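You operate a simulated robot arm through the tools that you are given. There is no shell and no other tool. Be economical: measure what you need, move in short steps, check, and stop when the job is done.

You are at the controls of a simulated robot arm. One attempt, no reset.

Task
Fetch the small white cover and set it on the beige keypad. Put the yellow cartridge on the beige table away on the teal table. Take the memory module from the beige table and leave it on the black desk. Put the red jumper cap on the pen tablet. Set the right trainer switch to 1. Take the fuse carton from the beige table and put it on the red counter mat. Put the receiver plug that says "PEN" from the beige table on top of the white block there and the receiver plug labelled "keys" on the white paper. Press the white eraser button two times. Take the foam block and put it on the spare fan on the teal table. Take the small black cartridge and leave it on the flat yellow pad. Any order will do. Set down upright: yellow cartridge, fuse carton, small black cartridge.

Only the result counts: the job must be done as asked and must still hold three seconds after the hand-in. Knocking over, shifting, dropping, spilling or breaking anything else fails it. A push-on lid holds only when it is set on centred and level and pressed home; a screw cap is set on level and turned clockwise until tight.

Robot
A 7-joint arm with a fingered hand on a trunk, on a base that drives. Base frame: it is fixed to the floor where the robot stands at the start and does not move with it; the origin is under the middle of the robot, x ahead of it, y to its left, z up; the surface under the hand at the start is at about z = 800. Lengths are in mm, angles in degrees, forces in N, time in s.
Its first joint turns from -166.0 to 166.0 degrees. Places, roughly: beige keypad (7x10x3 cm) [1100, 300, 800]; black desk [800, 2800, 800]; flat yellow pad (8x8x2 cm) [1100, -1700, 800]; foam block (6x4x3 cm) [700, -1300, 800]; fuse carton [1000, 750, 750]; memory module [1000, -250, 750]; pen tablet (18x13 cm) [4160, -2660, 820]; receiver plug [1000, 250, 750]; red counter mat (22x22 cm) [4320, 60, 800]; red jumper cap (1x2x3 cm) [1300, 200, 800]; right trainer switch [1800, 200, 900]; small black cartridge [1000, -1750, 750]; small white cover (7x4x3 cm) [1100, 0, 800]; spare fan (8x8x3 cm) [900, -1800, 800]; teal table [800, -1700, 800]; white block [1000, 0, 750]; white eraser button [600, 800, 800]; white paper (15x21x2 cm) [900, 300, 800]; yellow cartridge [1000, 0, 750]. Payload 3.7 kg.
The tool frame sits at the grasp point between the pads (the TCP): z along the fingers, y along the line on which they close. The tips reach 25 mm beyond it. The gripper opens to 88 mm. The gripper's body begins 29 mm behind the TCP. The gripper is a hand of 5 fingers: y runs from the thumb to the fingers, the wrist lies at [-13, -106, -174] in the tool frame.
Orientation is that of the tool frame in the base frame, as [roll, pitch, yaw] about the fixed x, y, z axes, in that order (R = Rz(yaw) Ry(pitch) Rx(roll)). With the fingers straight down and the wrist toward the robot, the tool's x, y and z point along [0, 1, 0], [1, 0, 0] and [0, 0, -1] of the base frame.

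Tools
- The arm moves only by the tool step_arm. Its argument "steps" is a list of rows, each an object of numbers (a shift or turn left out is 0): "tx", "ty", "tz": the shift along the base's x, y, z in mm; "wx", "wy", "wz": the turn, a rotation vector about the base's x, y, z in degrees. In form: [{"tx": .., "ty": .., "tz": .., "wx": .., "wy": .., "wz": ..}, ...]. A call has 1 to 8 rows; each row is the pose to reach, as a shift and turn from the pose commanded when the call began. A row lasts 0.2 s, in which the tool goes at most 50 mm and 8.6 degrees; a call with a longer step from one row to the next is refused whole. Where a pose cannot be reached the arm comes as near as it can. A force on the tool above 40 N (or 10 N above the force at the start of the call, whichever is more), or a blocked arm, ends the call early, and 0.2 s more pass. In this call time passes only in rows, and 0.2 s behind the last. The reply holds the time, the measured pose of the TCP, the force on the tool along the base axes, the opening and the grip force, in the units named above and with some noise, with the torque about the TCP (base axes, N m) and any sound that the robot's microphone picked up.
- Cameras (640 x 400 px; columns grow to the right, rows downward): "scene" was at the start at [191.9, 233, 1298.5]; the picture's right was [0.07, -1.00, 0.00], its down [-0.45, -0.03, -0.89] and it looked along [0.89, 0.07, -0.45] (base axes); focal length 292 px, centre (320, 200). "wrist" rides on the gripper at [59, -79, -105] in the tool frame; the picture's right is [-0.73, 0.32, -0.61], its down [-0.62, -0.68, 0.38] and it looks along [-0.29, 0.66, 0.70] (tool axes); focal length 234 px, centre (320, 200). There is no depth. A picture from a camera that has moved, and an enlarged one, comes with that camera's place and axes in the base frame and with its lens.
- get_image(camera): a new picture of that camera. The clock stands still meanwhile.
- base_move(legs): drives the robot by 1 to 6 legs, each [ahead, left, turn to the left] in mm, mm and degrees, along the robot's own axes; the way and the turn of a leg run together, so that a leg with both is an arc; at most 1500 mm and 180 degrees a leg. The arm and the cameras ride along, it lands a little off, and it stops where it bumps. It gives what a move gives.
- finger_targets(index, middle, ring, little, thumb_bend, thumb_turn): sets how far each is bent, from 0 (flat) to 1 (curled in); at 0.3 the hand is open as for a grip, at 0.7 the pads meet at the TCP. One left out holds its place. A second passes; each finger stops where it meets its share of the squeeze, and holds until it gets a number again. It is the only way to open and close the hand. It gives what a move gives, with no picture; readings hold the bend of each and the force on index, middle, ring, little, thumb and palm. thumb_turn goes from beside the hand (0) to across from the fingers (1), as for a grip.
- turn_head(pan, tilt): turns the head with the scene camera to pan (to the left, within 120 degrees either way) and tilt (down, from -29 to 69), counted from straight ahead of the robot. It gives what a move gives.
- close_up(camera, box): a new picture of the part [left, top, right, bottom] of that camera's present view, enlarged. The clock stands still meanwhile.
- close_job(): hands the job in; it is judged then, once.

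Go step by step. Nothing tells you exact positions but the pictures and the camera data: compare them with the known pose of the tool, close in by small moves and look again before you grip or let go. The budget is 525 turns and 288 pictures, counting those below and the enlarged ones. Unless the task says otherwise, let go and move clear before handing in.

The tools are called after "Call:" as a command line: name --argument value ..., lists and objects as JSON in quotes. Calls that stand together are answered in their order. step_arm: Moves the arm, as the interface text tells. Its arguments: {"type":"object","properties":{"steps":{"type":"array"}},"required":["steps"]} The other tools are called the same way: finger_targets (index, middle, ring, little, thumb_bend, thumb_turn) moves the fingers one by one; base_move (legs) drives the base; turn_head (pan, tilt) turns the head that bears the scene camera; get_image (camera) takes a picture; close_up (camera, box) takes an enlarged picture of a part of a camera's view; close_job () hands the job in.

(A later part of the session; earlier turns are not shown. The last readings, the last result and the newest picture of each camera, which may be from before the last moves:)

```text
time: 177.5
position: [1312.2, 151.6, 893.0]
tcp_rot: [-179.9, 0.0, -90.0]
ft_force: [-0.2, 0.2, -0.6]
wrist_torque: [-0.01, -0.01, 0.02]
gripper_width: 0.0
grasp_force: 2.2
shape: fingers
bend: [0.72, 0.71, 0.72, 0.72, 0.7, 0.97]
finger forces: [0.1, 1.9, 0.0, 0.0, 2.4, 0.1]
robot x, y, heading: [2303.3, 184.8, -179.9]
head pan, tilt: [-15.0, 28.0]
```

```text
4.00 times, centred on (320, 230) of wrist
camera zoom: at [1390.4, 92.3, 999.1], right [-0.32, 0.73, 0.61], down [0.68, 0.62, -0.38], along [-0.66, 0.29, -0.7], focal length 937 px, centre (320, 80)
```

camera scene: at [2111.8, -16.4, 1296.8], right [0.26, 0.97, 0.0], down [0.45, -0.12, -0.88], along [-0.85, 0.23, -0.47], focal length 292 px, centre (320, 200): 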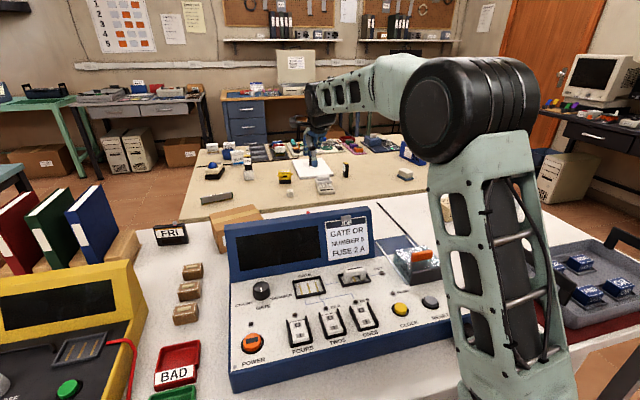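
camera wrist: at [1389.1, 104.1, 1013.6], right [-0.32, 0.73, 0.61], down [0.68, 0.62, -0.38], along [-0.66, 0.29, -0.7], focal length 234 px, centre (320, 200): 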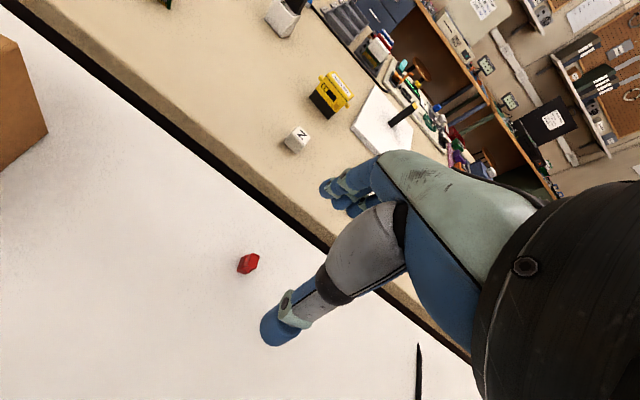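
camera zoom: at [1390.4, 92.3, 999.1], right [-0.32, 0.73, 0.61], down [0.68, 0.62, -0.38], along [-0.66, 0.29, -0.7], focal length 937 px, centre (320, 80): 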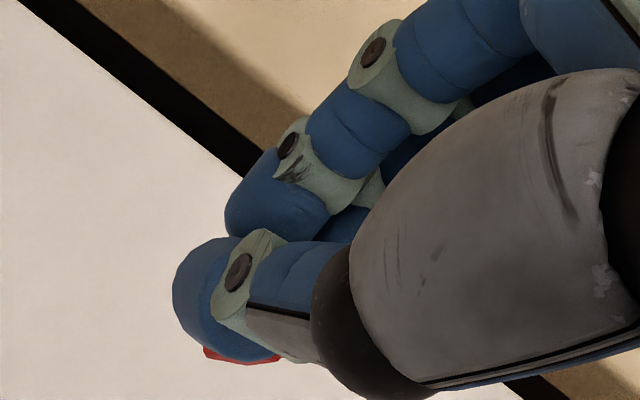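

The cap slid to the other side of the fingertip. I set it down again and look.

Call:
step_arm --steps '[{"tz": -30}, {"tz": -54}]'

Call:
finger_targets --index 0.4 --middle 0.4 --ring 0.4 --little 0.4 --thumb_bend 0.4

Call:
step_arm --steps '[{"tz": 40}]'

Call:
close_up --camera "wrist" --box '[210, 180, 370, 280]'

```text
time: 178.1
position: [1311.9, 151.9, 839.7]
tcp_rot: [179.9, 0.0, -89.9]
ft_force: [0.6, 0.2, 0.1]
wrist_torque: [-0.02, 0.0, 0.0]
gripper_width: 0.2
grasp_force: 2.1
shape: fingers
bend: [0.72, 0.71, 0.72, 0.72, 0.7, 0.97]
finger forces: [0.1, 2.0, 0.0, 0.0, 2.4, 0.1]
robot x, y, heading: [2300.7, 180.9, -179.6]
head pan, tilt: [-15.0, 28.0]
```

```text
time: 179.1
position: [1311.5, 151.5, 840.2]
tcp_rot: [-180.0, 0.0, -90.0]
ft_force: [0.6, 0.3, -0.8]
wrist_torque: [-0.02, -0.03, -0.01]
gripper_width: 63.1
grasp_force: 0.1
shape: fingers
bend: [0.4, 0.4, 0.4, 0.4, 0.4, 0.97]
finger forces: [0.1, 0.1, 0.0, 0.1, 0.0, 0.0]
robot x, y, heading: [2299.1, 181.8, -179.8]
head pan, tilt: [-15.0, 28.0]
```

```text
time: 179.5
position: [1312.3, 151.8, 881.8]
tcp_rot: [-179.9, 0.0, -90.0]
ft_force: [0.0, 0.0, -0.7]
wrist_torque: [0.01, -0.02, 0.02]
gripper_width: 63.1
grasp_force: 0.0
shape: fingers
bend: [0.4, 0.4, 0.4, 0.4, 0.4, 0.97]
finger forces: [0.1, 0.1, 0.0, 0.0, 0.1, 0.0]
robot x, y, heading: [2302.7, 187.6, -179.9]
head pan, tilt: [-15.0, 28.0]
```

```text
4.00 times, centred on (290, 230) of wrist
camera zoom: at [1391.3, 92.2, 985.7], right [-0.32, 0.73, 0.61], down [0.68, 0.62, -0.38], along [-0.66, 0.29, -0.7], focal length 937 px, centre (440, 80)
```

zoom: 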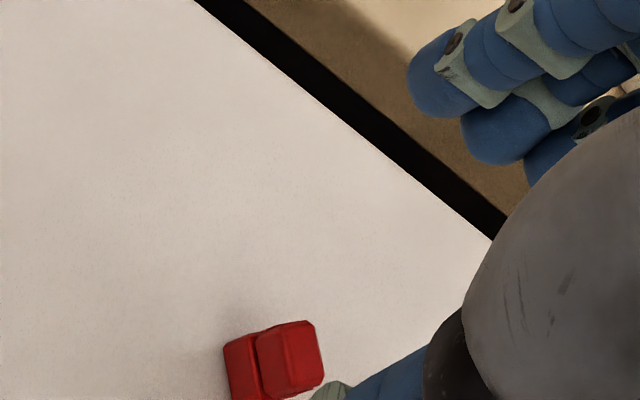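

It stands, slightly turned, at (1317, 156). I regrip with the object nearer the index pad centre.

Call:
step_arm --steps '[{"tx": 4, "ty": 8, "tz": -20}, {"tx": 4, "ty": 8, "tz": -43}]'

Call:
close_up --camera "wrist" --box '[240, 180, 400, 280]'

Call:
finger_targets --index 0.72 --middle 0.72 --ring 0.72 --little 0.72 --thumb_bend 0.72

Call:
close_up --camera "wrist" --box '[240, 180, 400, 280]'

```text
time: 180.1
position: [1316.2, 159.6, 836.7]
tcp_rot: [-180.0, 0.0, -90.0]
ft_force: [0.3, 0.5, 0.9]
wrist_torque: [-0.02, -0.01, -0.01]
gripper_width: 63.2
grasp_force: 0.1
shape: fingers
bend: [0.4, 0.4, 0.4, 0.4, 0.4, 0.97]
finger forces: [0.1, 0.0, 0.1, 0.0, 0.1, 0.0]
robot x, y, heading: [2300.5, 186.1, -179.7]
head pan, tilt: [-15.0, 28.0]
```

```text
4.00 times, centred on (320, 230) of wrist
camera zoom: at [1395.3, 100.6, 941.9], right [-0.32, 0.73, 0.61], down [0.68, 0.62, -0.38], along [-0.66, 0.29, -0.7], focal length 937 px, centre (320, 80)
```

zoom: 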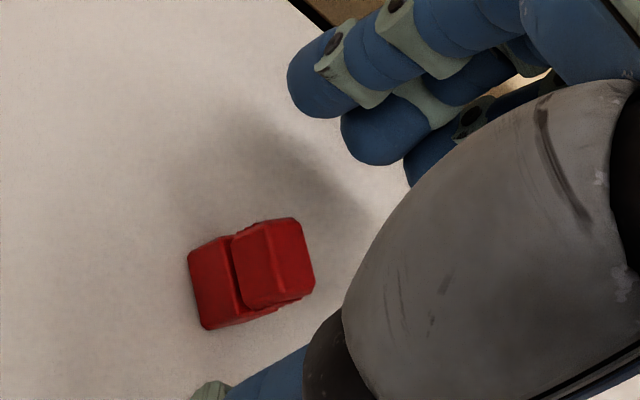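

```text
time: 181.1
position: [1315.6, 160.1, 837.8]
tcp_rot: [-179.9, 0.0, -89.9]
ft_force: [0.1, -0.3, 0.0]
wrist_torque: [0.0, 0.04, -0.01]
gripper_width: 0.1
grasp_force: 2.9
shape: fingers
bend: [0.72, 0.71, 0.72, 0.72, 0.7, 0.97]
finger forces: [1.2, 1.8, 0.0, 0.0, 2.3, 0.1]
robot x, y, heading: [2301.2, 184.2, -179.8]
head pan, tilt: [-15.0, 28.0]
```

```text
4.00 times, centred on (320, 230) of wrist
camera zoom: at [1395.1, 100.6, 942.0], right [-0.32, 0.73, 0.61], down [0.68, 0.62, -0.38], along [-0.66, 0.29, -0.7], focal length 937 px, centre (320, 80)
```

zoom: 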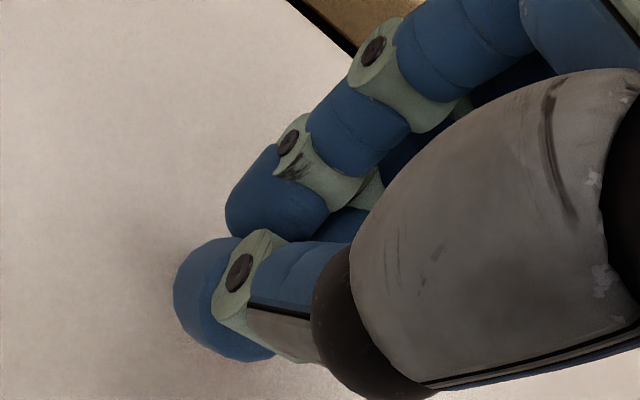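

Call:
step_arm --steps '[{"tz": 30}, {"tz": 70}, {"tz": 115}]'

Call:
get_image --camera "wrist"

Call:
close_up --camera "wrist" --box '[260, 200, 340, 250]'

```text
time: 181.9
position: [1315.9, 158.8, 950.5]
tcp_rot: [-179.9, 0.1, -90.0]
ft_force: [0.3, 0.5, -0.8]
wrist_torque: [-0.01, 0.04, 0.01]
gripper_width: 0.0
grasp_force: 2.7
shape: fingers
bend: [0.72, 0.71, 0.72, 0.72, 0.7, 0.97]
finger forces: [1.4, 2.0, 0.0, 0.0, 2.4, 0.0]
robot x, y, heading: [2297.8, 187.6, -179.7]
head pan, tilt: [-15.0, 28.0]
```

```text
161 pictures are left
camera wrist: at [1395.4, 100.5, 1056.4], right [-0.32, 0.73, 0.61], down [0.68, 0.62, -0.38], along [-0.66, 0.29, -0.7], focal length 234 px, centre (320, 200)
```

wrist: 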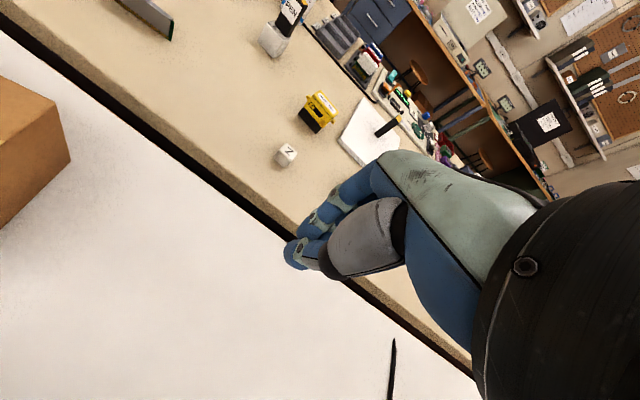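

```text
8.00 times, centred on (300, 225) of wrist
camera zoom: at [1395.4, 100.5, 1056.4], right [-0.32, 0.73, 0.61], down [0.68, 0.62, -0.38], along [-0.66, 0.29, -0.7], focal length 1873 px, centre (480, 0)
```

zoom: 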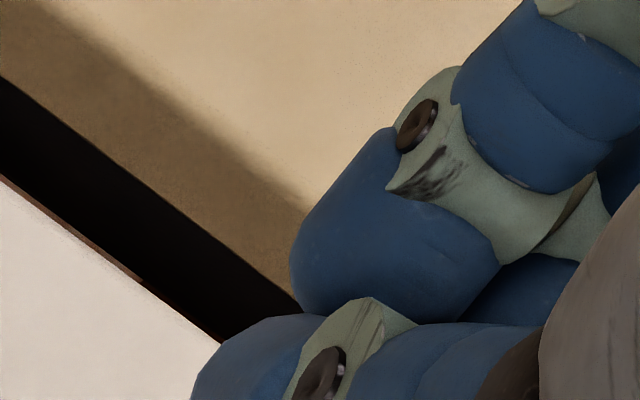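

The cap is lifted. I retract over the trainer, back the base away, turn toward -y and look for the pen tablet.

Call:
step_arm --steps '[{"tz": 45}, {"tz": 90}, {"tz": 135}, {"tz": 180}, {"tx": 45, "tz": 185}, {"tx": 90, "tz": 185}, {"tx": 135, "tz": 185}, {"tx": 180, "tz": 185}]'

Call:
step_arm --steps '[{"tx": 45}, {"tx": 90}, {"tx": 135}, {"tx": 180}, {"tx": 225}]'

Call:
base_move --legs '[[-650, 0, 0], [0, 0, 90]]'

Call:
turn_head --pan 15 --tilt 15

Call:
get_image --camera "scene"

```text
time: 183.7
position: [1496.4, 160.7, 1136.6]
tcp_rot: [-179.9, 0.0, -90.0]
ft_force: [-0.5, 0.5, -0.9]
wrist_torque: [0.0, -0.04, 0.01]
gripper_width: 0.1
grasp_force: 2.1
shape: fingers
bend: [0.72, 0.72, 0.72, 0.72, 0.7, 0.97]
finger forces: [1.2, 1.9, 0.1, 0.0, 2.1, 0.0]
robot x, y, heading: [2300.5, 180.0, -179.8]
head pan, tilt: [-15.0, 28.0]
```

```text
time: 184.9
position: [1722.7, 159.5, 1137.1]
tcp_rot: [-179.9, 0.0, -90.0]
ft_force: [0.3, 0.2, -0.1]
wrist_torque: [0.0, -0.01, 0.02]
gripper_width: 0.1
grasp_force: 2.5
shape: fingers
bend: [0.72, 0.72, 0.72, 0.72, 0.7, 0.97]
finger forces: [1.3, 1.9, 0.0, 0.1, 2.2, 0.1]
robot x, y, heading: [2297.5, 185.6, -179.6]
head pan, tilt: [-15.0, 28.0]
```

```text
time: 192.3
position: [2975.3, -387.8, 1138.2]
tcp_rot: [180.0, 0.0, 0.4]
ft_force: [-0.1, 0.1, 0.3]
wrist_torque: [-0.02, 0.0, 0.01]
gripper_width: 0.1
grasp_force: 2.8
shape: fingers
bend: [0.72, 0.72, 0.72, 0.72, 0.7, 0.97]
finger forces: [1.2, 1.8, 0.1, 0.0, 2.1, 0.0]
robot x, y, heading: [2945.7, 185.9, -89.5]
head pan, tilt: [-15.0, 28.0]
```

```text
time: 193.3
position: [2974.1, -386.7, 1137.9]
tcp_rot: [180.0, 0.0, 0.3]
ft_force: [0.4, 0.8, -0.2]
wrist_torque: [-0.04, 0.0, 0.0]
gripper_width: 0.0
grasp_force: 2.6
shape: fingers
bend: [0.72, 0.72, 0.72, 0.72, 0.7, 0.97]
finger forces: [1.2, 1.9, 0.0, 0.0, 2.0, 0.0]
robot x, y, heading: [2952.1, 192.3, -89.7]
head pan, tilt: [15.0, 15.0]
```

```text
159 pictures are left
camera scene: at [3199.2, 1.6, 1317.7], right [-0.96, -0.27, 0.0], down [-0.07, 0.25, -0.97], along [0.26, -0.93, -0.26], focal length 292 px, centre (320, 200)
```

scene: 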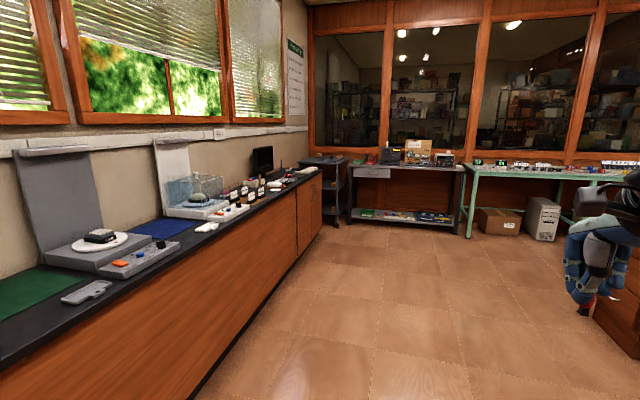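

Call:
close_up --camera "scene" --box '[240, 135, 368, 215]'

Call:
close_up --camera "scene" --box '[540, 230, 640, 330]'

```text
5.00 times, centred on (304, 175) of scene
camera zoom: at [3199.2, 1.6, 1317.7], right [-0.96, -0.27, 0.0], down [-0.07, 0.25, -0.97], along [0.26, -0.93, -0.26], focal length 1460 px, centre (400, 325)
```

zoom: 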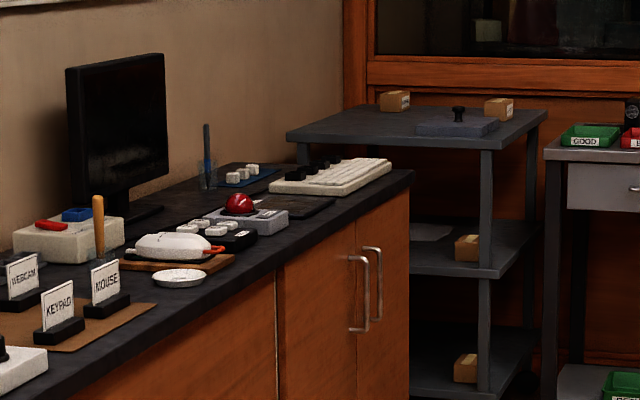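

```text
4.00 times, centred on (590, 280) of scene
camera zoom: at [3199.2, 1.6, 1317.7], right [-0.96, -0.27, 0.0], down [-0.07, 0.25, -0.97], along [0.26, -0.93, -0.26], focal length 1168 px, centre (-760, -120)
```

zoom: 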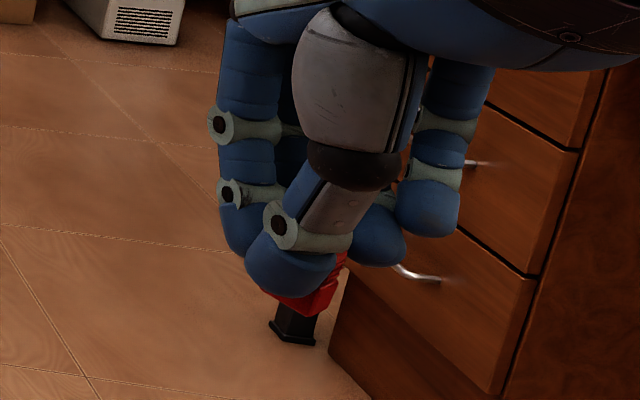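

The cap is held well. The pen tablet looks to be the dark slab near the trackball, at about (4160, -2660). Driving there.

Call:
base_move --legs '[[1500, 0, 0], [1260, 0, 0], [0, 0, 90], [350, 0, 0]]'

Call:
turn_head --pan -10 --tilt 30

Call:
get_image --camera "scene"

```text
time: 212.3
position: [3941.4, -2526.9, 1137.2]
tcp_rot: [-180.0, 0.0, 90.9]
ft_force: [0.4, -0.5, -0.9]
wrist_torque: [0.02, 0.02, -0.02]
gripper_width: 0.0
grasp_force: 3.1
shape: fingers
bend: [0.72, 0.72, 0.72, 0.72, 0.7, 0.97]
finger forces: [1.2, 1.7, 0.0, 0.0, 1.9, 0.1]
robot x, y, heading: [3366.4, -2562.4, 1.1]
head pan, tilt: [15.0, 15.0]
```

```text
time: 213.2
position: [3942.0, -2527.2, 1136.8]
tcp_rot: [180.0, -0.1, 91.0]
ft_force: [-0.4, 0.0, 0.9]
wrist_torque: [-0.04, -0.02, 0.0]
gripper_width: 0.0
grasp_force: 2.3
shape: fingers
bend: [0.72, 0.72, 0.72, 0.72, 0.7, 0.97]
finger forces: [1.3, 1.8, 0.0, 0.0, 1.9, 0.0]
robot x, y, heading: [3363.5, -2564.2, 1.2]
head pan, tilt: [-10.0, 30.0]
```

```text
156 pictures are left
camera scene: at [3551.4, -2346.6, 1293.6], right [-0.15, -0.99, 0.0], down [-0.49, 0.08, -0.87], along [0.86, -0.13, -0.5], focal length 292 px, centre (320, 200)
```

scene: 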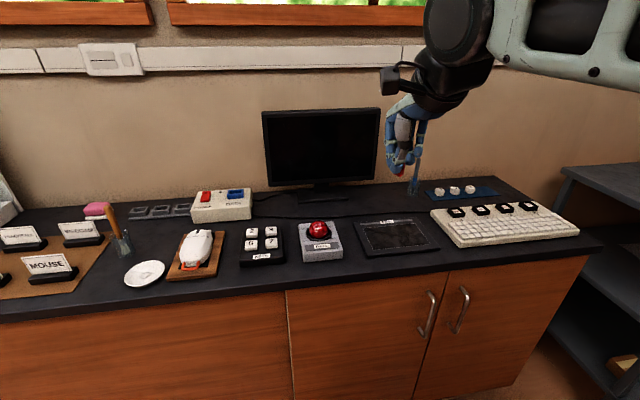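

The tablet is centred at about (4159, -2646). Moving the cap over it.

Call:
step_arm --steps '[{"tx": 40, "ty": -22}, {"tx": 80, "ty": -44}, {"tx": 120, "ty": -66}, {"tx": 160, "ty": -88}, {"tx": 200, "ty": -110}, {"tx": 217, "ty": -121, "tz": -30}, {"tx": 217, "ty": -121, "tz": -75}, {"tx": 217, "ty": -121, "tz": -120}]'

Call:
step_arm --steps '[{"tz": -45}, {"tz": -90}, {"tz": -135}]'

Call:
get_image --camera "wrist"

Call:
close_up --camera "scene" --box '[330, 170, 458, 250]'

```text
time: 215.0
position: [4159.0, -2648.5, 1016.0]
tcp_rot: [179.9, 0.0, 91.1]
ft_force: [-0.4, 0.0, 0.5]
wrist_torque: [-0.02, 0.0, 0.02]
gripper_width: 0.0
grasp_force: 2.5
shape: fingers
bend: [0.72, 0.72, 0.72, 0.72, 0.71, 0.97]
finger forces: [1.2, 1.8, 0.0, 0.0, 1.8, 0.0]
robot x, y, heading: [3362.6, -2563.7, 1.2]
head pan, tilt: [-10.0, 30.0]
```

```text
time: 215.8
position: [4161.0, -2647.6, 881.3]
tcp_rot: [-179.9, 0.0, 91.0]
ft_force: [0.1, 0.2, 0.1]
wrist_torque: [0.0, -0.01, 0.03]
gripper_width: 0.0
grasp_force: 2.6
shape: fingers
bend: [0.72, 0.72, 0.72, 0.72, 0.71, 0.97]
finger forces: [1.1, 1.9, 0.1, 0.0, 1.8, 0.1]
robot x, y, heading: [3368.4, -2558.8, 1.2]
head pan, tilt: [-10.0, 30.0]
```

```text
155 pictures are left
camera wrist: at [4080.2, -2591.0, 987.1], right [0.33, -0.72, 0.61], down [-0.67, -0.64, -0.38], along [0.66, -0.28, -0.7], focal length 234 px, centre (320, 200)
```

wrist: 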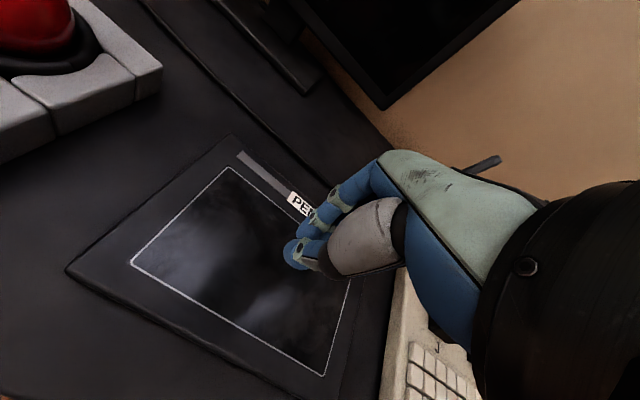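

```text
5.00 times, centred on (394, 210) of scene
camera zoom: at [3551.2, -2346.6, 1293.6], right [-0.15, -0.99, 0.0], down [-0.49, 0.08, -0.87], along [0.86, -0.13, -0.5], focal length 1460 px, centre (-50, 150)
```

zoom: 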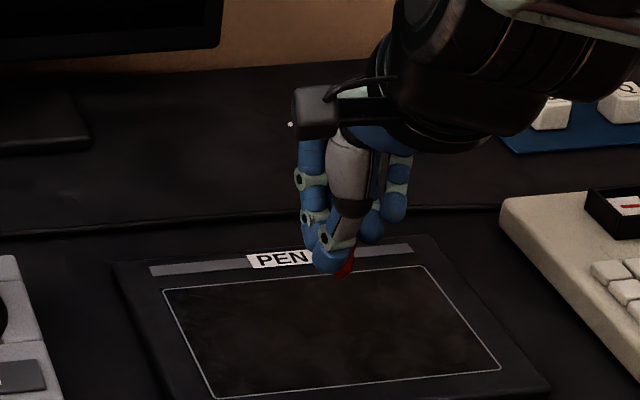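

Over the tablet ("PEN" labelled). Lowering gently.

Call:
step_arm --steps '[{"tz": -12}, {"tz": -20}, {"tz": -24}]'

Call:
step_arm --steps '[{"tz": -2}, {"tz": -4}]'

Call:
close_up --camera "scene" --box '[360, 200, 424, 240]'

```text
time: 216.6
position: [4159.1, -2647.3, 857.8]
tcp_rot: [180.0, -0.1, 91.1]
ft_force: [0.0, -0.6, -0.4]
wrist_torque: [0.0, 0.01, -0.04]
gripper_width: 0.0
grasp_force: 2.6
shape: fingers
bend: [0.72, 0.72, 0.72, 0.72, 0.71, 0.97]
finger forces: [1.2, 1.8, 0.0, 0.1, 1.8, 0.0]
robot x, y, heading: [3364.3, -2562.7, 1.2]
head pan, tilt: [-10.0, 30.0]
```

```text
time: 217.2
position: [4158.7, -2648.2, 854.2]
tcp_rot: [-180.0, 0.1, 91.0]
ft_force: [-0.3, 0.4, 0.5]
wrist_torque: [0.0, -0.02, 0.0]
gripper_width: 0.0
grasp_force: 2.2
shape: fingers
bend: [0.72, 0.72, 0.72, 0.72, 0.71, 0.97]
finger forces: [1.1, 1.8, 0.0, 0.1, 1.9, 0.1]
robot x, y, heading: [3366.3, -2563.0, 1.3]
head pan, tilt: [-10.0, 30.0]
```

```text
10.00 times, centred on (392, 220) of scene
camera zoom: at [3551.4, -2346.6, 1293.6], right [-0.15, -0.99, 0.0], down [-0.49, 0.08, -0.87], along [0.86, -0.13, -0.5], focal length 2920 px, centre (-400, 0)
```

zoom: 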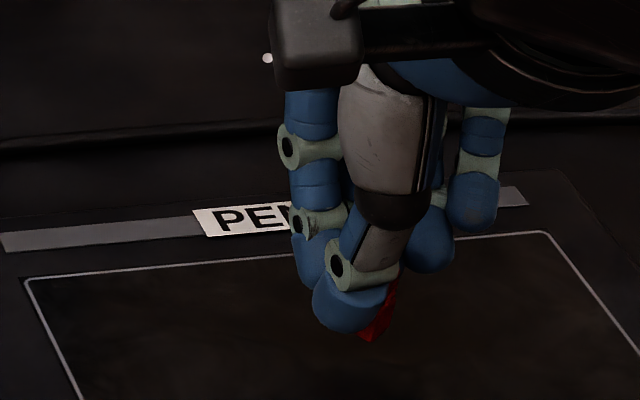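

Call:
step_arm --steps '[{"tz": -2}, {"tz": -4}, {"tz": -6}]'

Call:
step_arm --steps '[{"tz": -2}, {"tz": -4}, {"tz": -6}]'

```text
time: 218.0
position: [4159.6, -2647.9, 847.0]
tcp_rot: [180.0, 0.1, 91.1]
ft_force: [-0.3, 0.9, -0.2]
wrist_torque: [0.01, 0.0, 0.01]
gripper_width: 0.0
grasp_force: 2.7
shape: fingers
bend: [0.72, 0.72, 0.72, 0.72, 0.71, 0.97]
finger forces: [1.1, 1.9, 0.0, 0.0, 1.9, 0.0]
robot x, y, heading: [3365.6, -2560.9, 1.0]
head pan, tilt: [-10.0, 30.0]
```

```text
time: 218.8
position: [4158.6, -2648.2, 842.9]
tcp_rot: [-180.0, 0.0, 91.0]
ft_force: [1.3, 0.3, 3.9]
wrist_torque: [-0.03, -0.02, -0.02]
gripper_width: 0.0
grasp_force: 2.8
shape: fingers
bend: [0.72, 0.72, 0.72, 0.72, 0.71, 0.97]
finger forces: [1.5, 3.0, 0.1, 0.1, 2.0, 0.0]
robot x, y, heading: [3366.3, -2558.1, 1.0]
head pan, tilt: [-10.0, 30.0]
```

Contact at about 843. Opening and rising.

Call:
finger_targets --index 0.5 --middle 0.5 --ring 0.5 --little 0.5 --thumb_bend 0.5

Call:
finger_targets --index 0.3 --middle 0.3 --ring 0.3 --little 0.3 --thumb_bend 0.3

Call:
step_arm --steps '[{"tz": 45}, {"tz": 90}, {"tz": 135}, {"tz": 180}]'

Call:
close_up --camera "scene" --box '[340, 190, 468, 270]'

```text
time: 219.8
position: [4158.4, -2648.3, 842.0]
tcp_rot: [180.0, 0.0, 91.0]
ft_force: [0.6, -0.1, -0.4]
wrist_torque: [0.01, 0.03, -0.02]
gripper_width: 41.2
grasp_force: 0.1
shape: fingers
bend: [0.5, 0.5, 0.5, 0.5, 0.5, 0.97]
finger forces: [0.0, 0.0, 0.0, 0.0, 0.0, 0.0]
robot x, y, heading: [3366.3, -2561.5, 1.2]
head pan, tilt: [-10.0, 30.0]
```

```text
time: 220.8
position: [4158.1, -2647.9, 842.7]
tcp_rot: [-180.0, 0.1, 90.9]
ft_force: [0.6, -0.1, -0.2]
wrist_torque: [0.0, -0.03, 0.03]
gripper_width: 84.4
grasp_force: 0.0
shape: fingers
bend: [0.3, 0.3, 0.3, 0.3, 0.3, 0.97]
finger forces: [0.1, 0.0, 0.1, 0.0, 0.0, 0.1]
robot x, y, heading: [3365.7, -2560.3, 1.1]
head pan, tilt: [-10.0, 30.0]
```

```text
time: 221.8
position: [4160.6, -2648.3, 1022.6]
tcp_rot: [-180.0, 0.0, 90.9]
ft_force: [-0.3, -0.6, -0.6]
wrist_torque: [-0.02, 0.0, -0.04]
gripper_width: 84.6
grasp_force: 0.1
shape: fingers
bend: [0.3, 0.3, 0.3, 0.3, 0.3, 0.97]
finger forces: [0.0, 0.0, 0.1, 0.1, 0.0, 0.0]
robot x, y, heading: [3365.3, -2560.7, 0.9]
head pan, tilt: [-10.0, 30.0]
```

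```text
5.00 times, centred on (404, 230) of scene
camera zoom: at [3551.6, -2346.7, 1293.6], right [-0.15, -0.99, 0.0], down [-0.49, 0.08, -0.87], along [0.86, -0.13, -0.5], focal length 1460 px, centre (-100, 50)
```

zoom: 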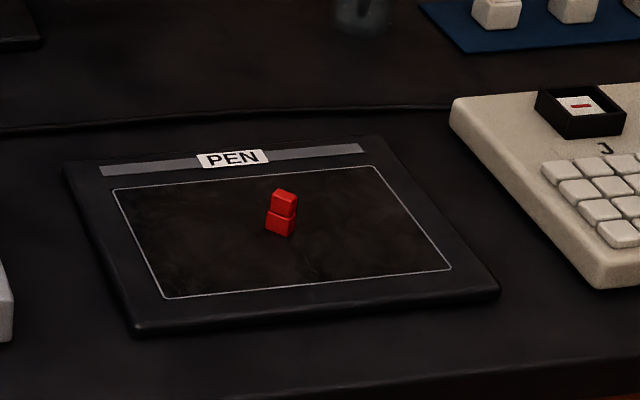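

The cap stands on the tablet. I retract, back off and look west for a route to the teal table.

Call:
step_arm --steps '[{"tx": -45, "ty": 15, "tz": 20}, {"tx": -90, "ty": 30, "tz": 40}, {"tx": -135, "ty": 45, "tz": 60}, {"tx": -180, "ty": 60, "tz": 80}, {"tx": -220, "ty": 75, "tz": 100}]'

Call:
base_move --legs '[[-400, 0, 0], [0, 0, 175]]'

Call:
turn_head --pan 0 --tilt 20

Call:
get_image --camera "scene"

```text
refused: row 1 steps farther than a row can; nothing moved
```

```text
time: 231.5
position: [2181.7, -2425.3, 1022.5]
tcp_rot: [179.9, 0.0, -93.2]
ft_force: [0.4, 0.7, 0.1]
wrist_torque: [-0.04, -0.05, -0.01]
gripper_width: 84.2
grasp_force: 0.0
shape: fingers
bend: [0.3, 0.3, 0.3, 0.3, 0.3, 0.97]
finger forces: [0.0, 0.0, 0.0, 0.2, 0.0, 0.1]
robot x, y, heading: [2967.9, -2568.4, 177.1]
head pan, tilt: [-10.0, 30.0]
```

```text
time: 232.2
position: [2180.8, -2425.1, 1022.3]
tcp_rot: [180.0, 0.0, -93.2]
ft_force: [0.2, -0.3, 0.3]
wrist_torque: [0.05, 0.0, -0.04]
gripper_width: 84.4
grasp_force: 0.0
shape: fingers
bend: [0.3, 0.3, 0.3, 0.3, 0.3, 0.97]
finger forces: [0.0, 0.0, 0.0, 0.0, 0.0, 0.0]
robot x, y, heading: [2964.4, -2566.1, 177.0]
head pan, tilt: [0.0, 20.0]
```

```text
151 pictures are left
camera scene: at [2762.2, -2782.7, 1309.6], right [0.05, 1.0, 0.0], down [0.34, -0.02, -0.94], along [-0.94, 0.05, -0.34], focal length 292 px, centre (320, 200)
```

scene: 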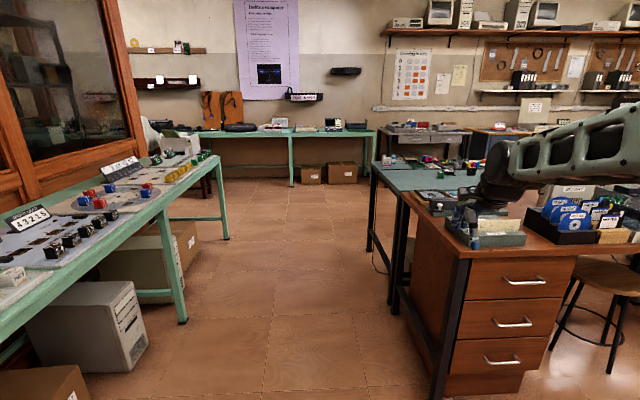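

A clear corridor runs west at y≈-2800. I retract the arm, drive west and then north along the teal table's west side.

Call:
step_arm --steps '[{"tz": 40}, {"tx": 25, "tz": 80}, {"tx": 65, "tz": 100}, {"tx": 110, "tz": 110}, {"tx": 155, "tz": 110}, {"tx": 195, "tz": 110}]'

Call:
base_move --legs '[[0, 260, 3], [1500, 0, 0], [1300, 0, 0]]'

Call:
get_image --camera "scene"

Call:
turn_head --pan -80 --tilt 25

Call:
get_image --camera "scene"

```text
time: 233.6
position: [2376.5, -2425.8, 1132.5]
tcp_rot: [-179.9, -0.1, -93.1]
ft_force: [0.6, -0.1, 0.0]
wrist_torque: [-0.01, 0.04, -0.02]
gripper_width: 84.4
grasp_force: 0.0
shape: fingers
bend: [0.3, 0.3, 0.3, 0.3, 0.3, 0.97]
finger forces: [0.0, 0.0, 0.0, 0.1, 0.0, 0.0]
robot x, y, heading: [2966.6, -2565.8, 177.2]
head pan, tilt: [0.0, 20.0]
```

```text
time: 248.7
position: [-446.6, -2692.4, 1133.5]
tcp_rot: [-180.0, 0.0, -90.7]
ft_force: [-0.7, 0.0, -0.4]
wrist_torque: [0.03, -0.01, 0.0]
gripper_width: 84.5
grasp_force: 0.1
shape: fingers
bend: [0.3, 0.3, 0.3, 0.3, 0.3, 0.97]
finger forces: [0.1, 0.1, 0.0, 0.1, 0.0, 0.0]
robot x, y, heading: [146.2, -2806.6, 179.4]
head pan, tilt: [0.0, 20.0]
```

```text
150 pictures are left
camera scene: at [-45.5, -3033.4, 1309.6], right [0.01, 1.0, 0.0], down [0.34, 0.0, -0.94], along [-0.94, 0.01, -0.34], focal length 292 px, centre (320, 200)
```

scene: 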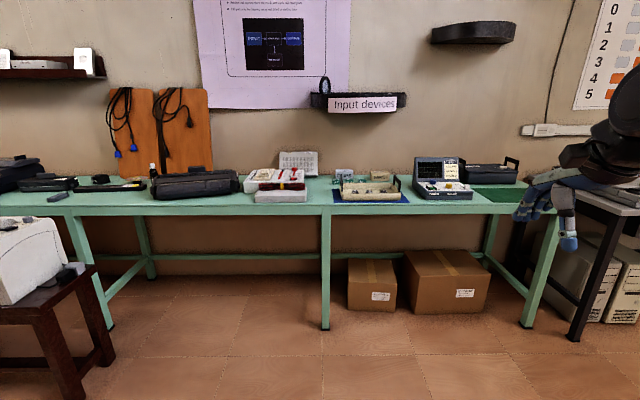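

```text
time: 250.2
position: [-444.9, -2694.0, 1133.0]
tcp_rot: [180.0, -0.1, -90.8]
ft_force: [-0.2, -0.4, 0.0]
wrist_torque: [0.0, 0.03, 0.01]
gripper_width: 84.6
grasp_force: 0.1
shape: fingers
bend: [0.3, 0.3, 0.3, 0.3, 0.3, 0.97]
finger forces: [0.0, 0.1, 0.1, 0.1, 0.1, 0.0]
robot x, y, heading: [149.9, -2813.7, 179.7]
head pan, tilt: [-80.0, 25.0]
```

```text
149 pictures are left
camera scene: at [32.3, -2943.3, 1301.6], right [0.99, 0.17, 0.0], down [0.07, -0.42, -0.91], along [-0.15, 0.89, -0.42], focal length 292 px, centre (320, 200)
```

scene: 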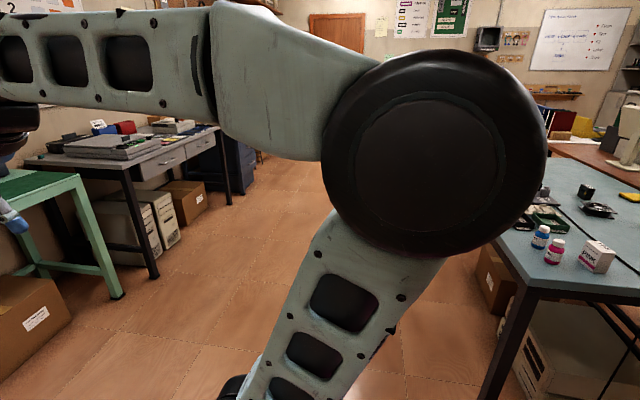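

The corridor north beside the teal table is open. I drive to its west side and face it.

Call:
base_move --legs '[[240, 0, 0], [0, -1270, 0], [0, 0, 180], [120, 0, 0]]'

Call:
turn_head --pan 0 --tilt 32

Call:
get_image --camera "scene"

```text
time: 266.2
position: [633.5, -1641.9, 1132.8]
tcp_rot: [180.0, 0.0, 90.5]
ft_force: [-0.8, 0.1, -0.7]
wrist_torque: [0.0, 0.0, 0.0]
gripper_width: 84.4
grasp_force: 0.1
shape: fingers
bend: [0.3, 0.3, 0.3, 0.3, 0.3, 0.97]
finger forces: [0.0, 0.0, 0.0, 0.1, 0.0, 0.0]
robot x, y, heading: [37.7, -1534.5, 0.7]
head pan, tilt: [-80.0, 25.0]
```

```text
time: 267.8
position: [633.7, -1642.0, 1133.0]
tcp_rot: [180.0, 0.0, 90.5]
ft_force: [0.3, -0.1, 0.3]
wrist_torque: [0.02, -0.01, -0.01]
gripper_width: 84.7
grasp_force: 0.1
shape: fingers
bend: [0.3, 0.3, 0.3, 0.3, 0.3, 0.97]
finger forces: [0.0, 0.0, 0.0, 0.0, 0.1, 0.0]
robot x, y, heading: [32.5, -1535.1, 0.6]
head pan, tilt: [0.0, 32.0]
```

```text
148 pictures are left
camera scene: at [224.0, -1305.8, 1290.4], right [0.01, -1.0, 0.0], down [-0.53, 0.0, -0.85], along [0.85, 0.01, -0.53], focal length 292 px, centre (320, 200)
```

scene: 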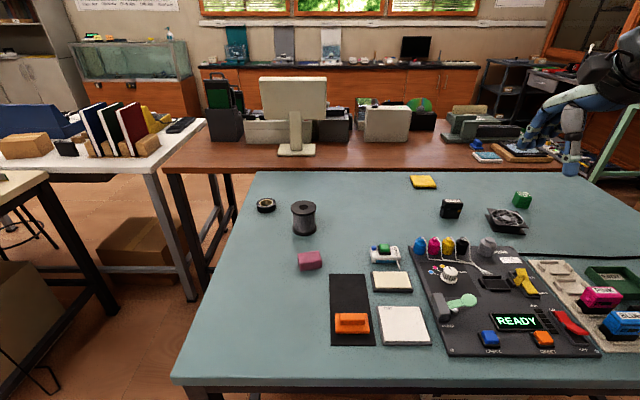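

I see the pink foam block, the fan, the black cartridge and the flat yellow pad. Zooming for details.

Call:
close_up --camera "scene" --box '[400, 170, 560, 270]'

Call:
close_up --camera "scene" --box '[256, 190, 384, 270]'

```text
4.00 times, centred on (480, 220) of scene
camera zoom: at [224.0, -1305.8, 1290.4], right [0.01, -1.0, 0.0], down [-0.53, 0.0, -0.85], along [0.85, 0.01, -0.53], focal length 1168 px, centre (-320, 120)
```

zoom: 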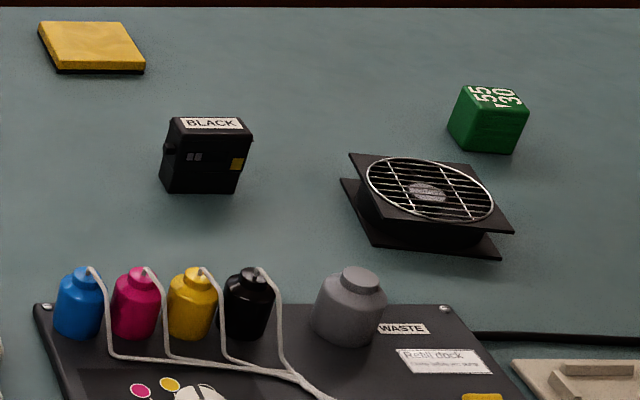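

```text
5.00 times, centred on (320, 230) of scene
camera zoom: at [224.0, -1305.8, 1290.4], right [0.01, -1.0, 0.0], down [-0.53, 0.0, -0.85], along [0.85, 0.01, -0.53], focal length 1460 px, centre (320, 50)
```

zoom: 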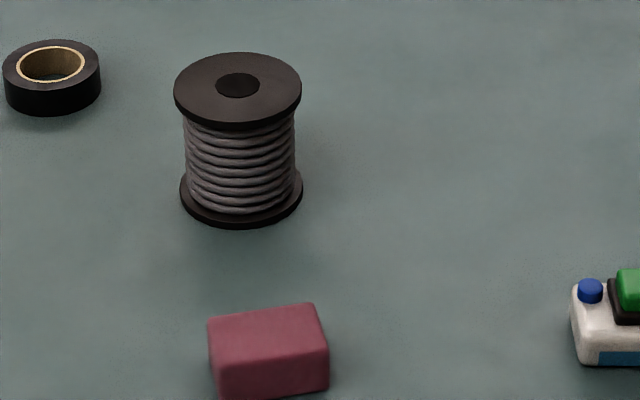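

Measured: foam centre (718, -1276) turned ~11°, fan centre (885, -1812), black cartridge (928, -1675), pad centre (~1118, -1648). I drive a bit closer and go for the foam.

Call:
base_move --legs '[[55, 0, -0.6]]'

Call:
step_arm --steps '[{"ty": 45, "tz": -10}, {"ty": 90, "tz": -20}, {"ty": 135, "tz": -30}, {"ty": 180, "tz": -40}, {"ty": 225, "tz": -50, "wz": 3}, {"tx": 5, "ty": 270, "tz": -60, "wz": 6}, {"tx": 15, "ty": 315, "tz": -70, "wz": 9}, {"tx": 25, "ty": 355, "tz": -80, "wz": 11}]'

Call:
get_image --camera "wrist"

```text
time: 268.7
position: [688.1, -1648.7, 1133.3]
tcp_rot: [-180.0, 0.0, 89.6]
ft_force: [0.5, -0.4, 0.2]
wrist_torque: [0.0, 0.01, -0.01]
gripper_width: 84.6
grasp_force: 0.0
shape: fingers
bend: [0.3, 0.3, 0.3, 0.3, 0.3, 0.97]
finger forces: [0.1, 0.0, 0.0, 0.0, 0.0, 0.1]
robot x, y, heading: [95.6, -1531.1, -0.1]
head pan, tilt: [0.0, 32.0]
```

```text
time: 270.5
position: [710.9, -1293.0, 1052.6]
tcp_rot: [-180.0, 0.0, 100.6]
ft_force: [0.4, 0.2, -0.5]
wrist_torque: [0.02, -0.01, 0.02]
gripper_width: 84.4
grasp_force: 0.1
shape: fingers
bend: [0.3, 0.3, 0.3, 0.3, 0.3, 0.97]
finger forces: [0.0, 0.0, 0.0, 0.0, 0.0, 0.0]
robot x, y, heading: [91.8, -1537.2, -0.1]
head pan, tilt: [0.0, 32.0]
```

```text
145 pictures are left
camera wrist: at [622.8, -1250.5, 1157.4], right [0.45, -0.65, 0.61], down [-0.55, -0.74, -0.38], along [0.7, -0.16, -0.7], focal length 234 px, centre (320, 200)
```

wrist: 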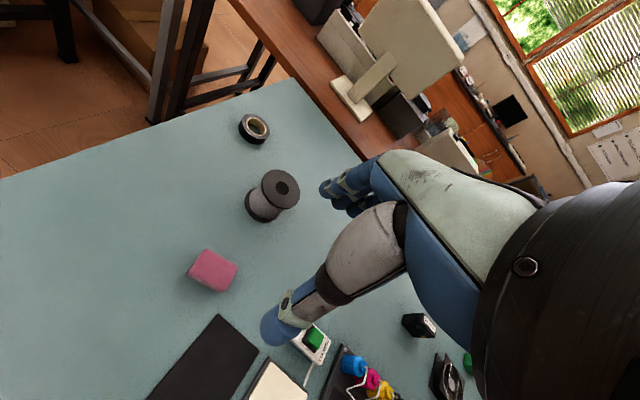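

Call:
step_arm --steps '[{"tx": 6, "ty": 8, "tz": -40, "wz": 1}, {"tx": 12, "ty": 15, "tz": -85, "wz": 1}, {"tx": 12, "ty": 15, "tz": -130, "wz": 1}, {"tx": 12, "ty": 15, "tz": -170, "wz": 1}, {"tx": 12, "ty": 15, "tz": -214, "wz": 1}]'

Call:
close_up --camera "wrist" --box '[210, 170, 370, 270]'

Call:
close_up --camera "scene" --box '[260, 210, 388, 290]'

```text
time: 271.7
position: [724.7, -1278.6, 837.8]
tcp_rot: [180.0, 0.0, 101.7]
ft_force: [-0.5, -0.5, 0.2]
wrist_torque: [0.01, 0.01, 0.01]
gripper_width: 84.4
grasp_force: 0.2
shape: fingers
bend: [0.3, 0.3, 0.3, 0.3, 0.3, 0.97]
finger forces: [0.1, 0.1, 0.0, 0.0, 0.0, 0.0]
robot x, y, heading: [87.7, -1533.8, -0.0]
head pan, tilt: [0.0, 32.0]
```

```text
4.00 times, centred on (290, 220) of wrist
camera zoom: at [635.5, -1237.3, 943.8], right [0.46, -0.65, 0.61], down [-0.54, -0.75, -0.38], along [0.7, -0.15, -0.7], focal length 937 px, centre (440, 120)
```

zoom: 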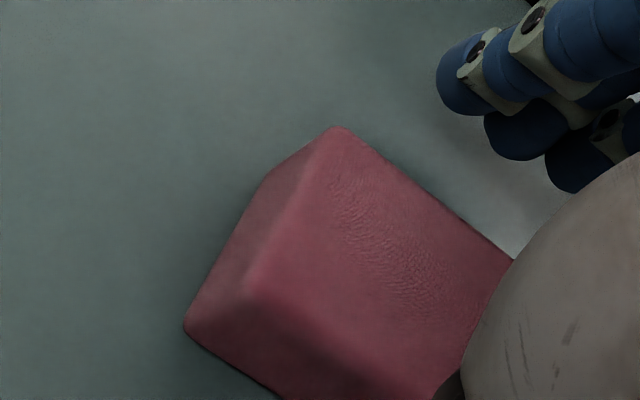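

```text
5.00 times, centred on (324, 250) of scene
camera zoom: at [281.4, -1307.6, 1290.4], right [0.0, -1.0, 0.0], down [-0.53, 0.0, -0.85], along [0.85, 0.0, -0.53], focal length 1460 px, centre (300, -50)
```

zoom: 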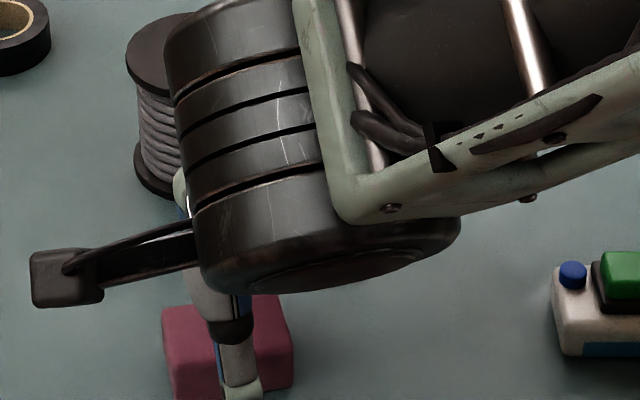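

Foam is between thumb and fingers. Closing and lifting.

Call:
finger_targets --index 0.7 --middle 0.7 --ring 0.7 --little 0.7 --thumb_bend 0.7

Call:
step_arm --steps '[{"tz": 40}, {"tz": 80}, {"tz": 115}]'

Call:
get_image --camera "wrist"

```text
time: 272.7
position: [723.5, -1278.6, 839.6]
tcp_rot: [180.0, 0.0, 101.8]
ft_force: [0.0, -0.4, 0.6]
wrist_torque: [-0.03, -0.01, 0.0]
gripper_width: 29.0
grasp_force: 12.6
shape: fingers
bend: [0.6, 0.64, 0.66, 0.7, 0.55, 0.94]
finger forces: [5.6, 4.4, 2.4, 0.0, 12.4, 0.0]
robot x, y, heading: [91.4, -1532.2, -0.1]
head pan, tilt: [0.0, 32.0]
```

```text
time: 273.5
position: [722.9, -1278.1, 953.7]
tcp_rot: [-179.9, -0.1, 101.8]
ft_force: [-0.4, 0.1, 0.1]
wrist_torque: [-0.04, 0.03, -0.02]
gripper_width: 29.0
grasp_force: 12.0
shape: fingers
bend: [0.6, 0.64, 0.66, 0.7, 0.55, 0.94]
finger forces: [5.5, 4.4, 2.4, 0.0, 12.3, 0.0]
robot x, y, heading: [89.6, -1532.9, 0.0]
head pan, tilt: [0.0, 32.0]
```

```text
142 pictures are left
camera wrist: at [635.2, -1237.1, 1059.6], right [0.46, -0.64, 0.61], down [-0.54, -0.75, -0.38], along [0.7, -0.15, -0.7], focal length 234 px, centre (320, 200)
```

wrist: 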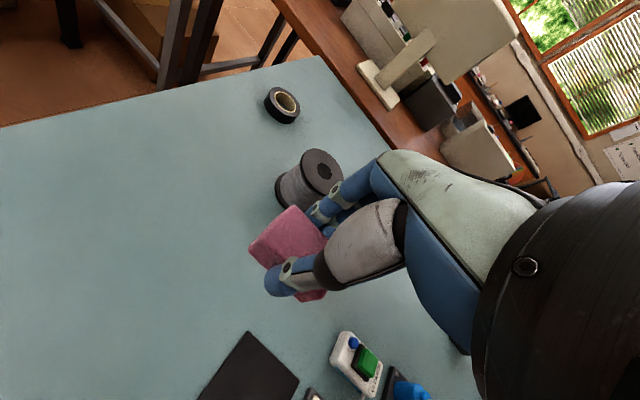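

Call:
step_arm --steps '[{"tz": 45}, {"ty": -40, "tz": 70}, {"tx": 10, "ty": -88, "tz": 70}, {"tx": 20, "ty": -136, "tz": 70}, {"tx": 30, "ty": -184, "tz": 70}, {"tx": 42, "ty": -232, "tz": 70}, {"tx": 56, "ty": -280, "tz": 70}, {"tx": 70, "ty": -327, "tz": 70}]'

Call:
step_arm --steps '[{"tx": 15, "ty": -45}, {"tx": 32, "ty": -90}, {"tx": 50, "ty": -135}, {"tx": 70, "ty": -175}, {"tx": 92, "ty": -205}, {"tx": 92, "ty": -205, "tz": -45}, {"tx": 92, "ty": -205, "tz": -85}]'

Call:
turn_head --pan -25 --tilt 32

Call:
get_image --camera "wrist"

Call:
close_up --camera "scene" --box '[300, 130, 460, 230]'

```text
time: 275.3
position: [794.7, -1605.2, 1024.3]
tcp_rot: [179.9, 0.0, 101.8]
ft_force: [0.1, 0.0, -1.0]
wrist_torque: [-0.03, -0.01, -0.01]
gripper_width: 28.9
grasp_force: 12.3
shape: fingers
bend: [0.61, 0.64, 0.66, 0.7, 0.55, 0.94]
finger forces: [5.4, 4.3, 2.3, 0.1, 12.2, 0.0]
robot x, y, heading: [92.8, -1537.2, -0.1]
head pan, tilt: [0.0, 32.0]
```

```text
time: 276.9
position: [885.9, -1811.2, 939.1]
tcp_rot: [-180.0, 0.0, 101.7]
ft_force: [1.1, 1.6, 0.7]
wrist_torque: [-0.01, 0.01, 0.0]
gripper_width: 28.8
grasp_force: 11.7
shape: fingers
bend: [0.61, 0.64, 0.66, 0.7, 0.55, 0.94]
finger forces: [5.5, 4.2, 2.3, 0.0, 12.0, 0.0]
robot x, y, heading: [89.5, -1534.3, -0.0]
head pan, tilt: [0.0, 32.0]
```

```text
time: 277.8
position: [886.6, -1809.5, 938.9]
tcp_rot: [-180.0, 0.0, 101.7]
ft_force: [-0.4, -0.1, -0.6]
wrist_torque: [0.0, -0.01, -0.04]
gripper_width: 28.6
grasp_force: 12.1
shape: fingers
bend: [0.61, 0.64, 0.66, 0.7, 0.55, 0.94]
finger forces: [5.5, 4.2, 2.4, 0.0, 12.1, 0.0]
robot x, y, heading: [91.3, -1536.0, 0.1]
head pan, tilt: [-25.0, 32.0]
```

```text
141 pictures are left
camera wrist: at [798.0, -1769.5, 1044.4], right [0.46, -0.65, 0.61], down [-0.54, -0.75, -0.38], along [0.7, -0.15, -0.7], focal length 234 px, centre (320, 200)
```

wrist: 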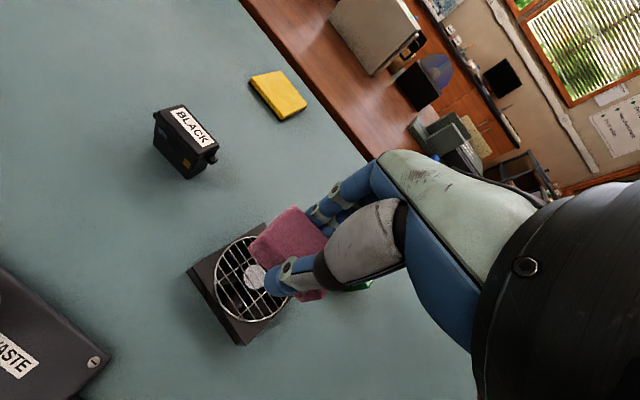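

```text
4.00 times, centred on (380, 180) of scene
camera zoom: at [273.2, -1345.4, 1290.4], right [-0.42, -0.91, 0.0], down [-0.48, 0.22, -0.85], along [0.77, -0.36, -0.53], focal length 1168 px, centre (80, 280)
```

zoom: 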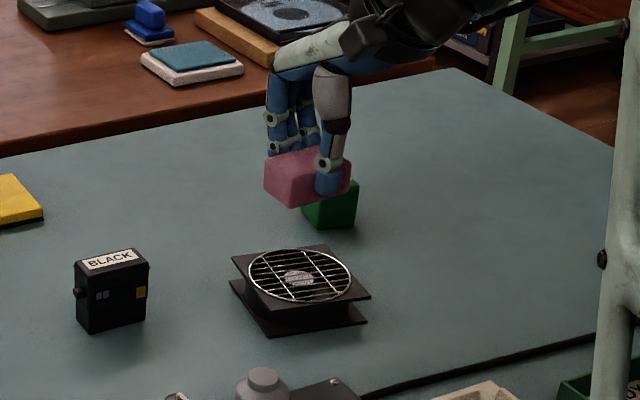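

Fan centre (882, -1815). Adjusting and lowering the foam onto it.

Call:
step_arm --steps '[{"tx": -4, "ty": -6, "tz": -25}, {"tx": -4, "ty": -6, "tz": -50}, {"tx": -4, "ty": -6, "tz": -62}]'

Call:
close_up --camera "scene" --box '[300, 140, 428, 220]'

Call:
step_arm --steps '[{"tz": -2}, {"tz": -4}, {"tz": -6}]'

```text
time: 278.6
position: [883.0, -1817.1, 876.0]
tcp_rot: [179.9, 0.0, 101.7]
ft_force: [-1.1, 1.0, 0.5]
wrist_torque: [-0.01, -0.02, -0.02]
gripper_width: 29.0
grasp_force: 12.4
shape: fingers
bend: [0.61, 0.64, 0.66, 0.7, 0.55, 0.94]
finger forces: [5.5, 4.3, 2.3, 0.0, 12.1, 0.0]
robot x, y, heading: [88.3, -1529.4, 0.2]
head pan, tilt: [-25.0, 32.0]
```

```text
5.00 times, centred on (364, 180) of scene
camera zoom: at [273.1, -1345.5, 1290.4], right [-0.42, -0.91, 0.0], down [-0.48, 0.22, -0.85], along [0.77, -0.36, -0.53], focal length 1460 px, centre (100, 300)
```

zoom: 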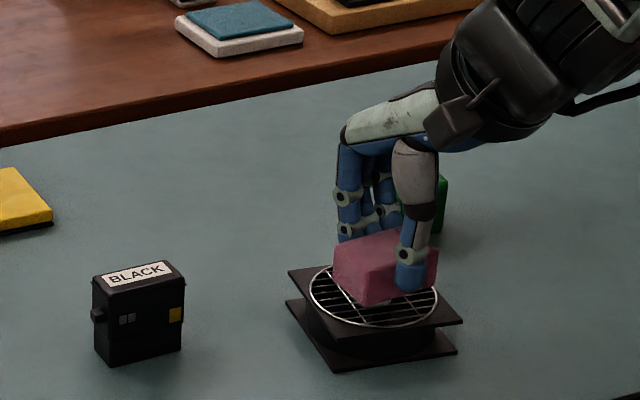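

```text
time: 279.4
position: [883.0, -1816.9, 870.4]
tcp_rot: [-180.0, 0.1, 101.7]
ft_force: [-0.1, 0.7, -0.2]
wrist_torque: [-0.01, 0.02, 0.01]
gripper_width: 28.9
grasp_force: 12.0
shape: fingers
bend: [0.61, 0.64, 0.66, 0.7, 0.55, 0.94]
finger forces: [5.6, 4.2, 2.3, 0.1, 12.0, 0.0]
robot x, y, heading: [86.6, -1533.6, -0.3]
head pan, tilt: [-25.0, 32.0]
```

Call:
step_arm --steps '[{"tz": -2}, {"tz": -4}, {"tz": -6}]'

Call:
close_up --camera "scene" --box '[340, 160, 420, 210]'

```text
time: 280.2
position: [882.3, -1816.5, 864.2]
tcp_rot: [180.0, 0.0, 101.7]
ft_force: [0.1, -0.6, 0.5]
wrist_torque: [0.04, 0.01, 0.0]
gripper_width: 28.9
grasp_force: 12.3
shape: fingers
bend: [0.61, 0.64, 0.66, 0.7, 0.55, 0.94]
finger forces: [5.5, 4.2, 2.3, 0.1, 12.0, 0.0]
robot x, y, heading: [91.0, -1530.0, -0.3]
head pan, tilt: [-25.0, 32.0]
```

```text
8.00 times, centred on (380, 185) of scene
camera zoom: at [273.1, -1345.5, 1290.4], right [-0.42, -0.91, 0.0], down [-0.48, 0.22, -0.85], along [0.77, -0.36, -0.53], focal length 2336 px, centre (-160, 320)
```

zoom: 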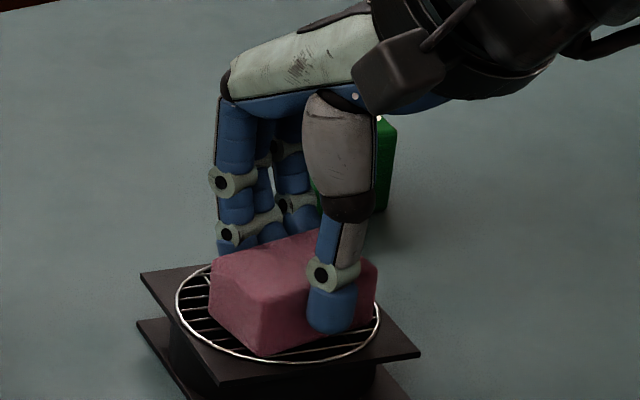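

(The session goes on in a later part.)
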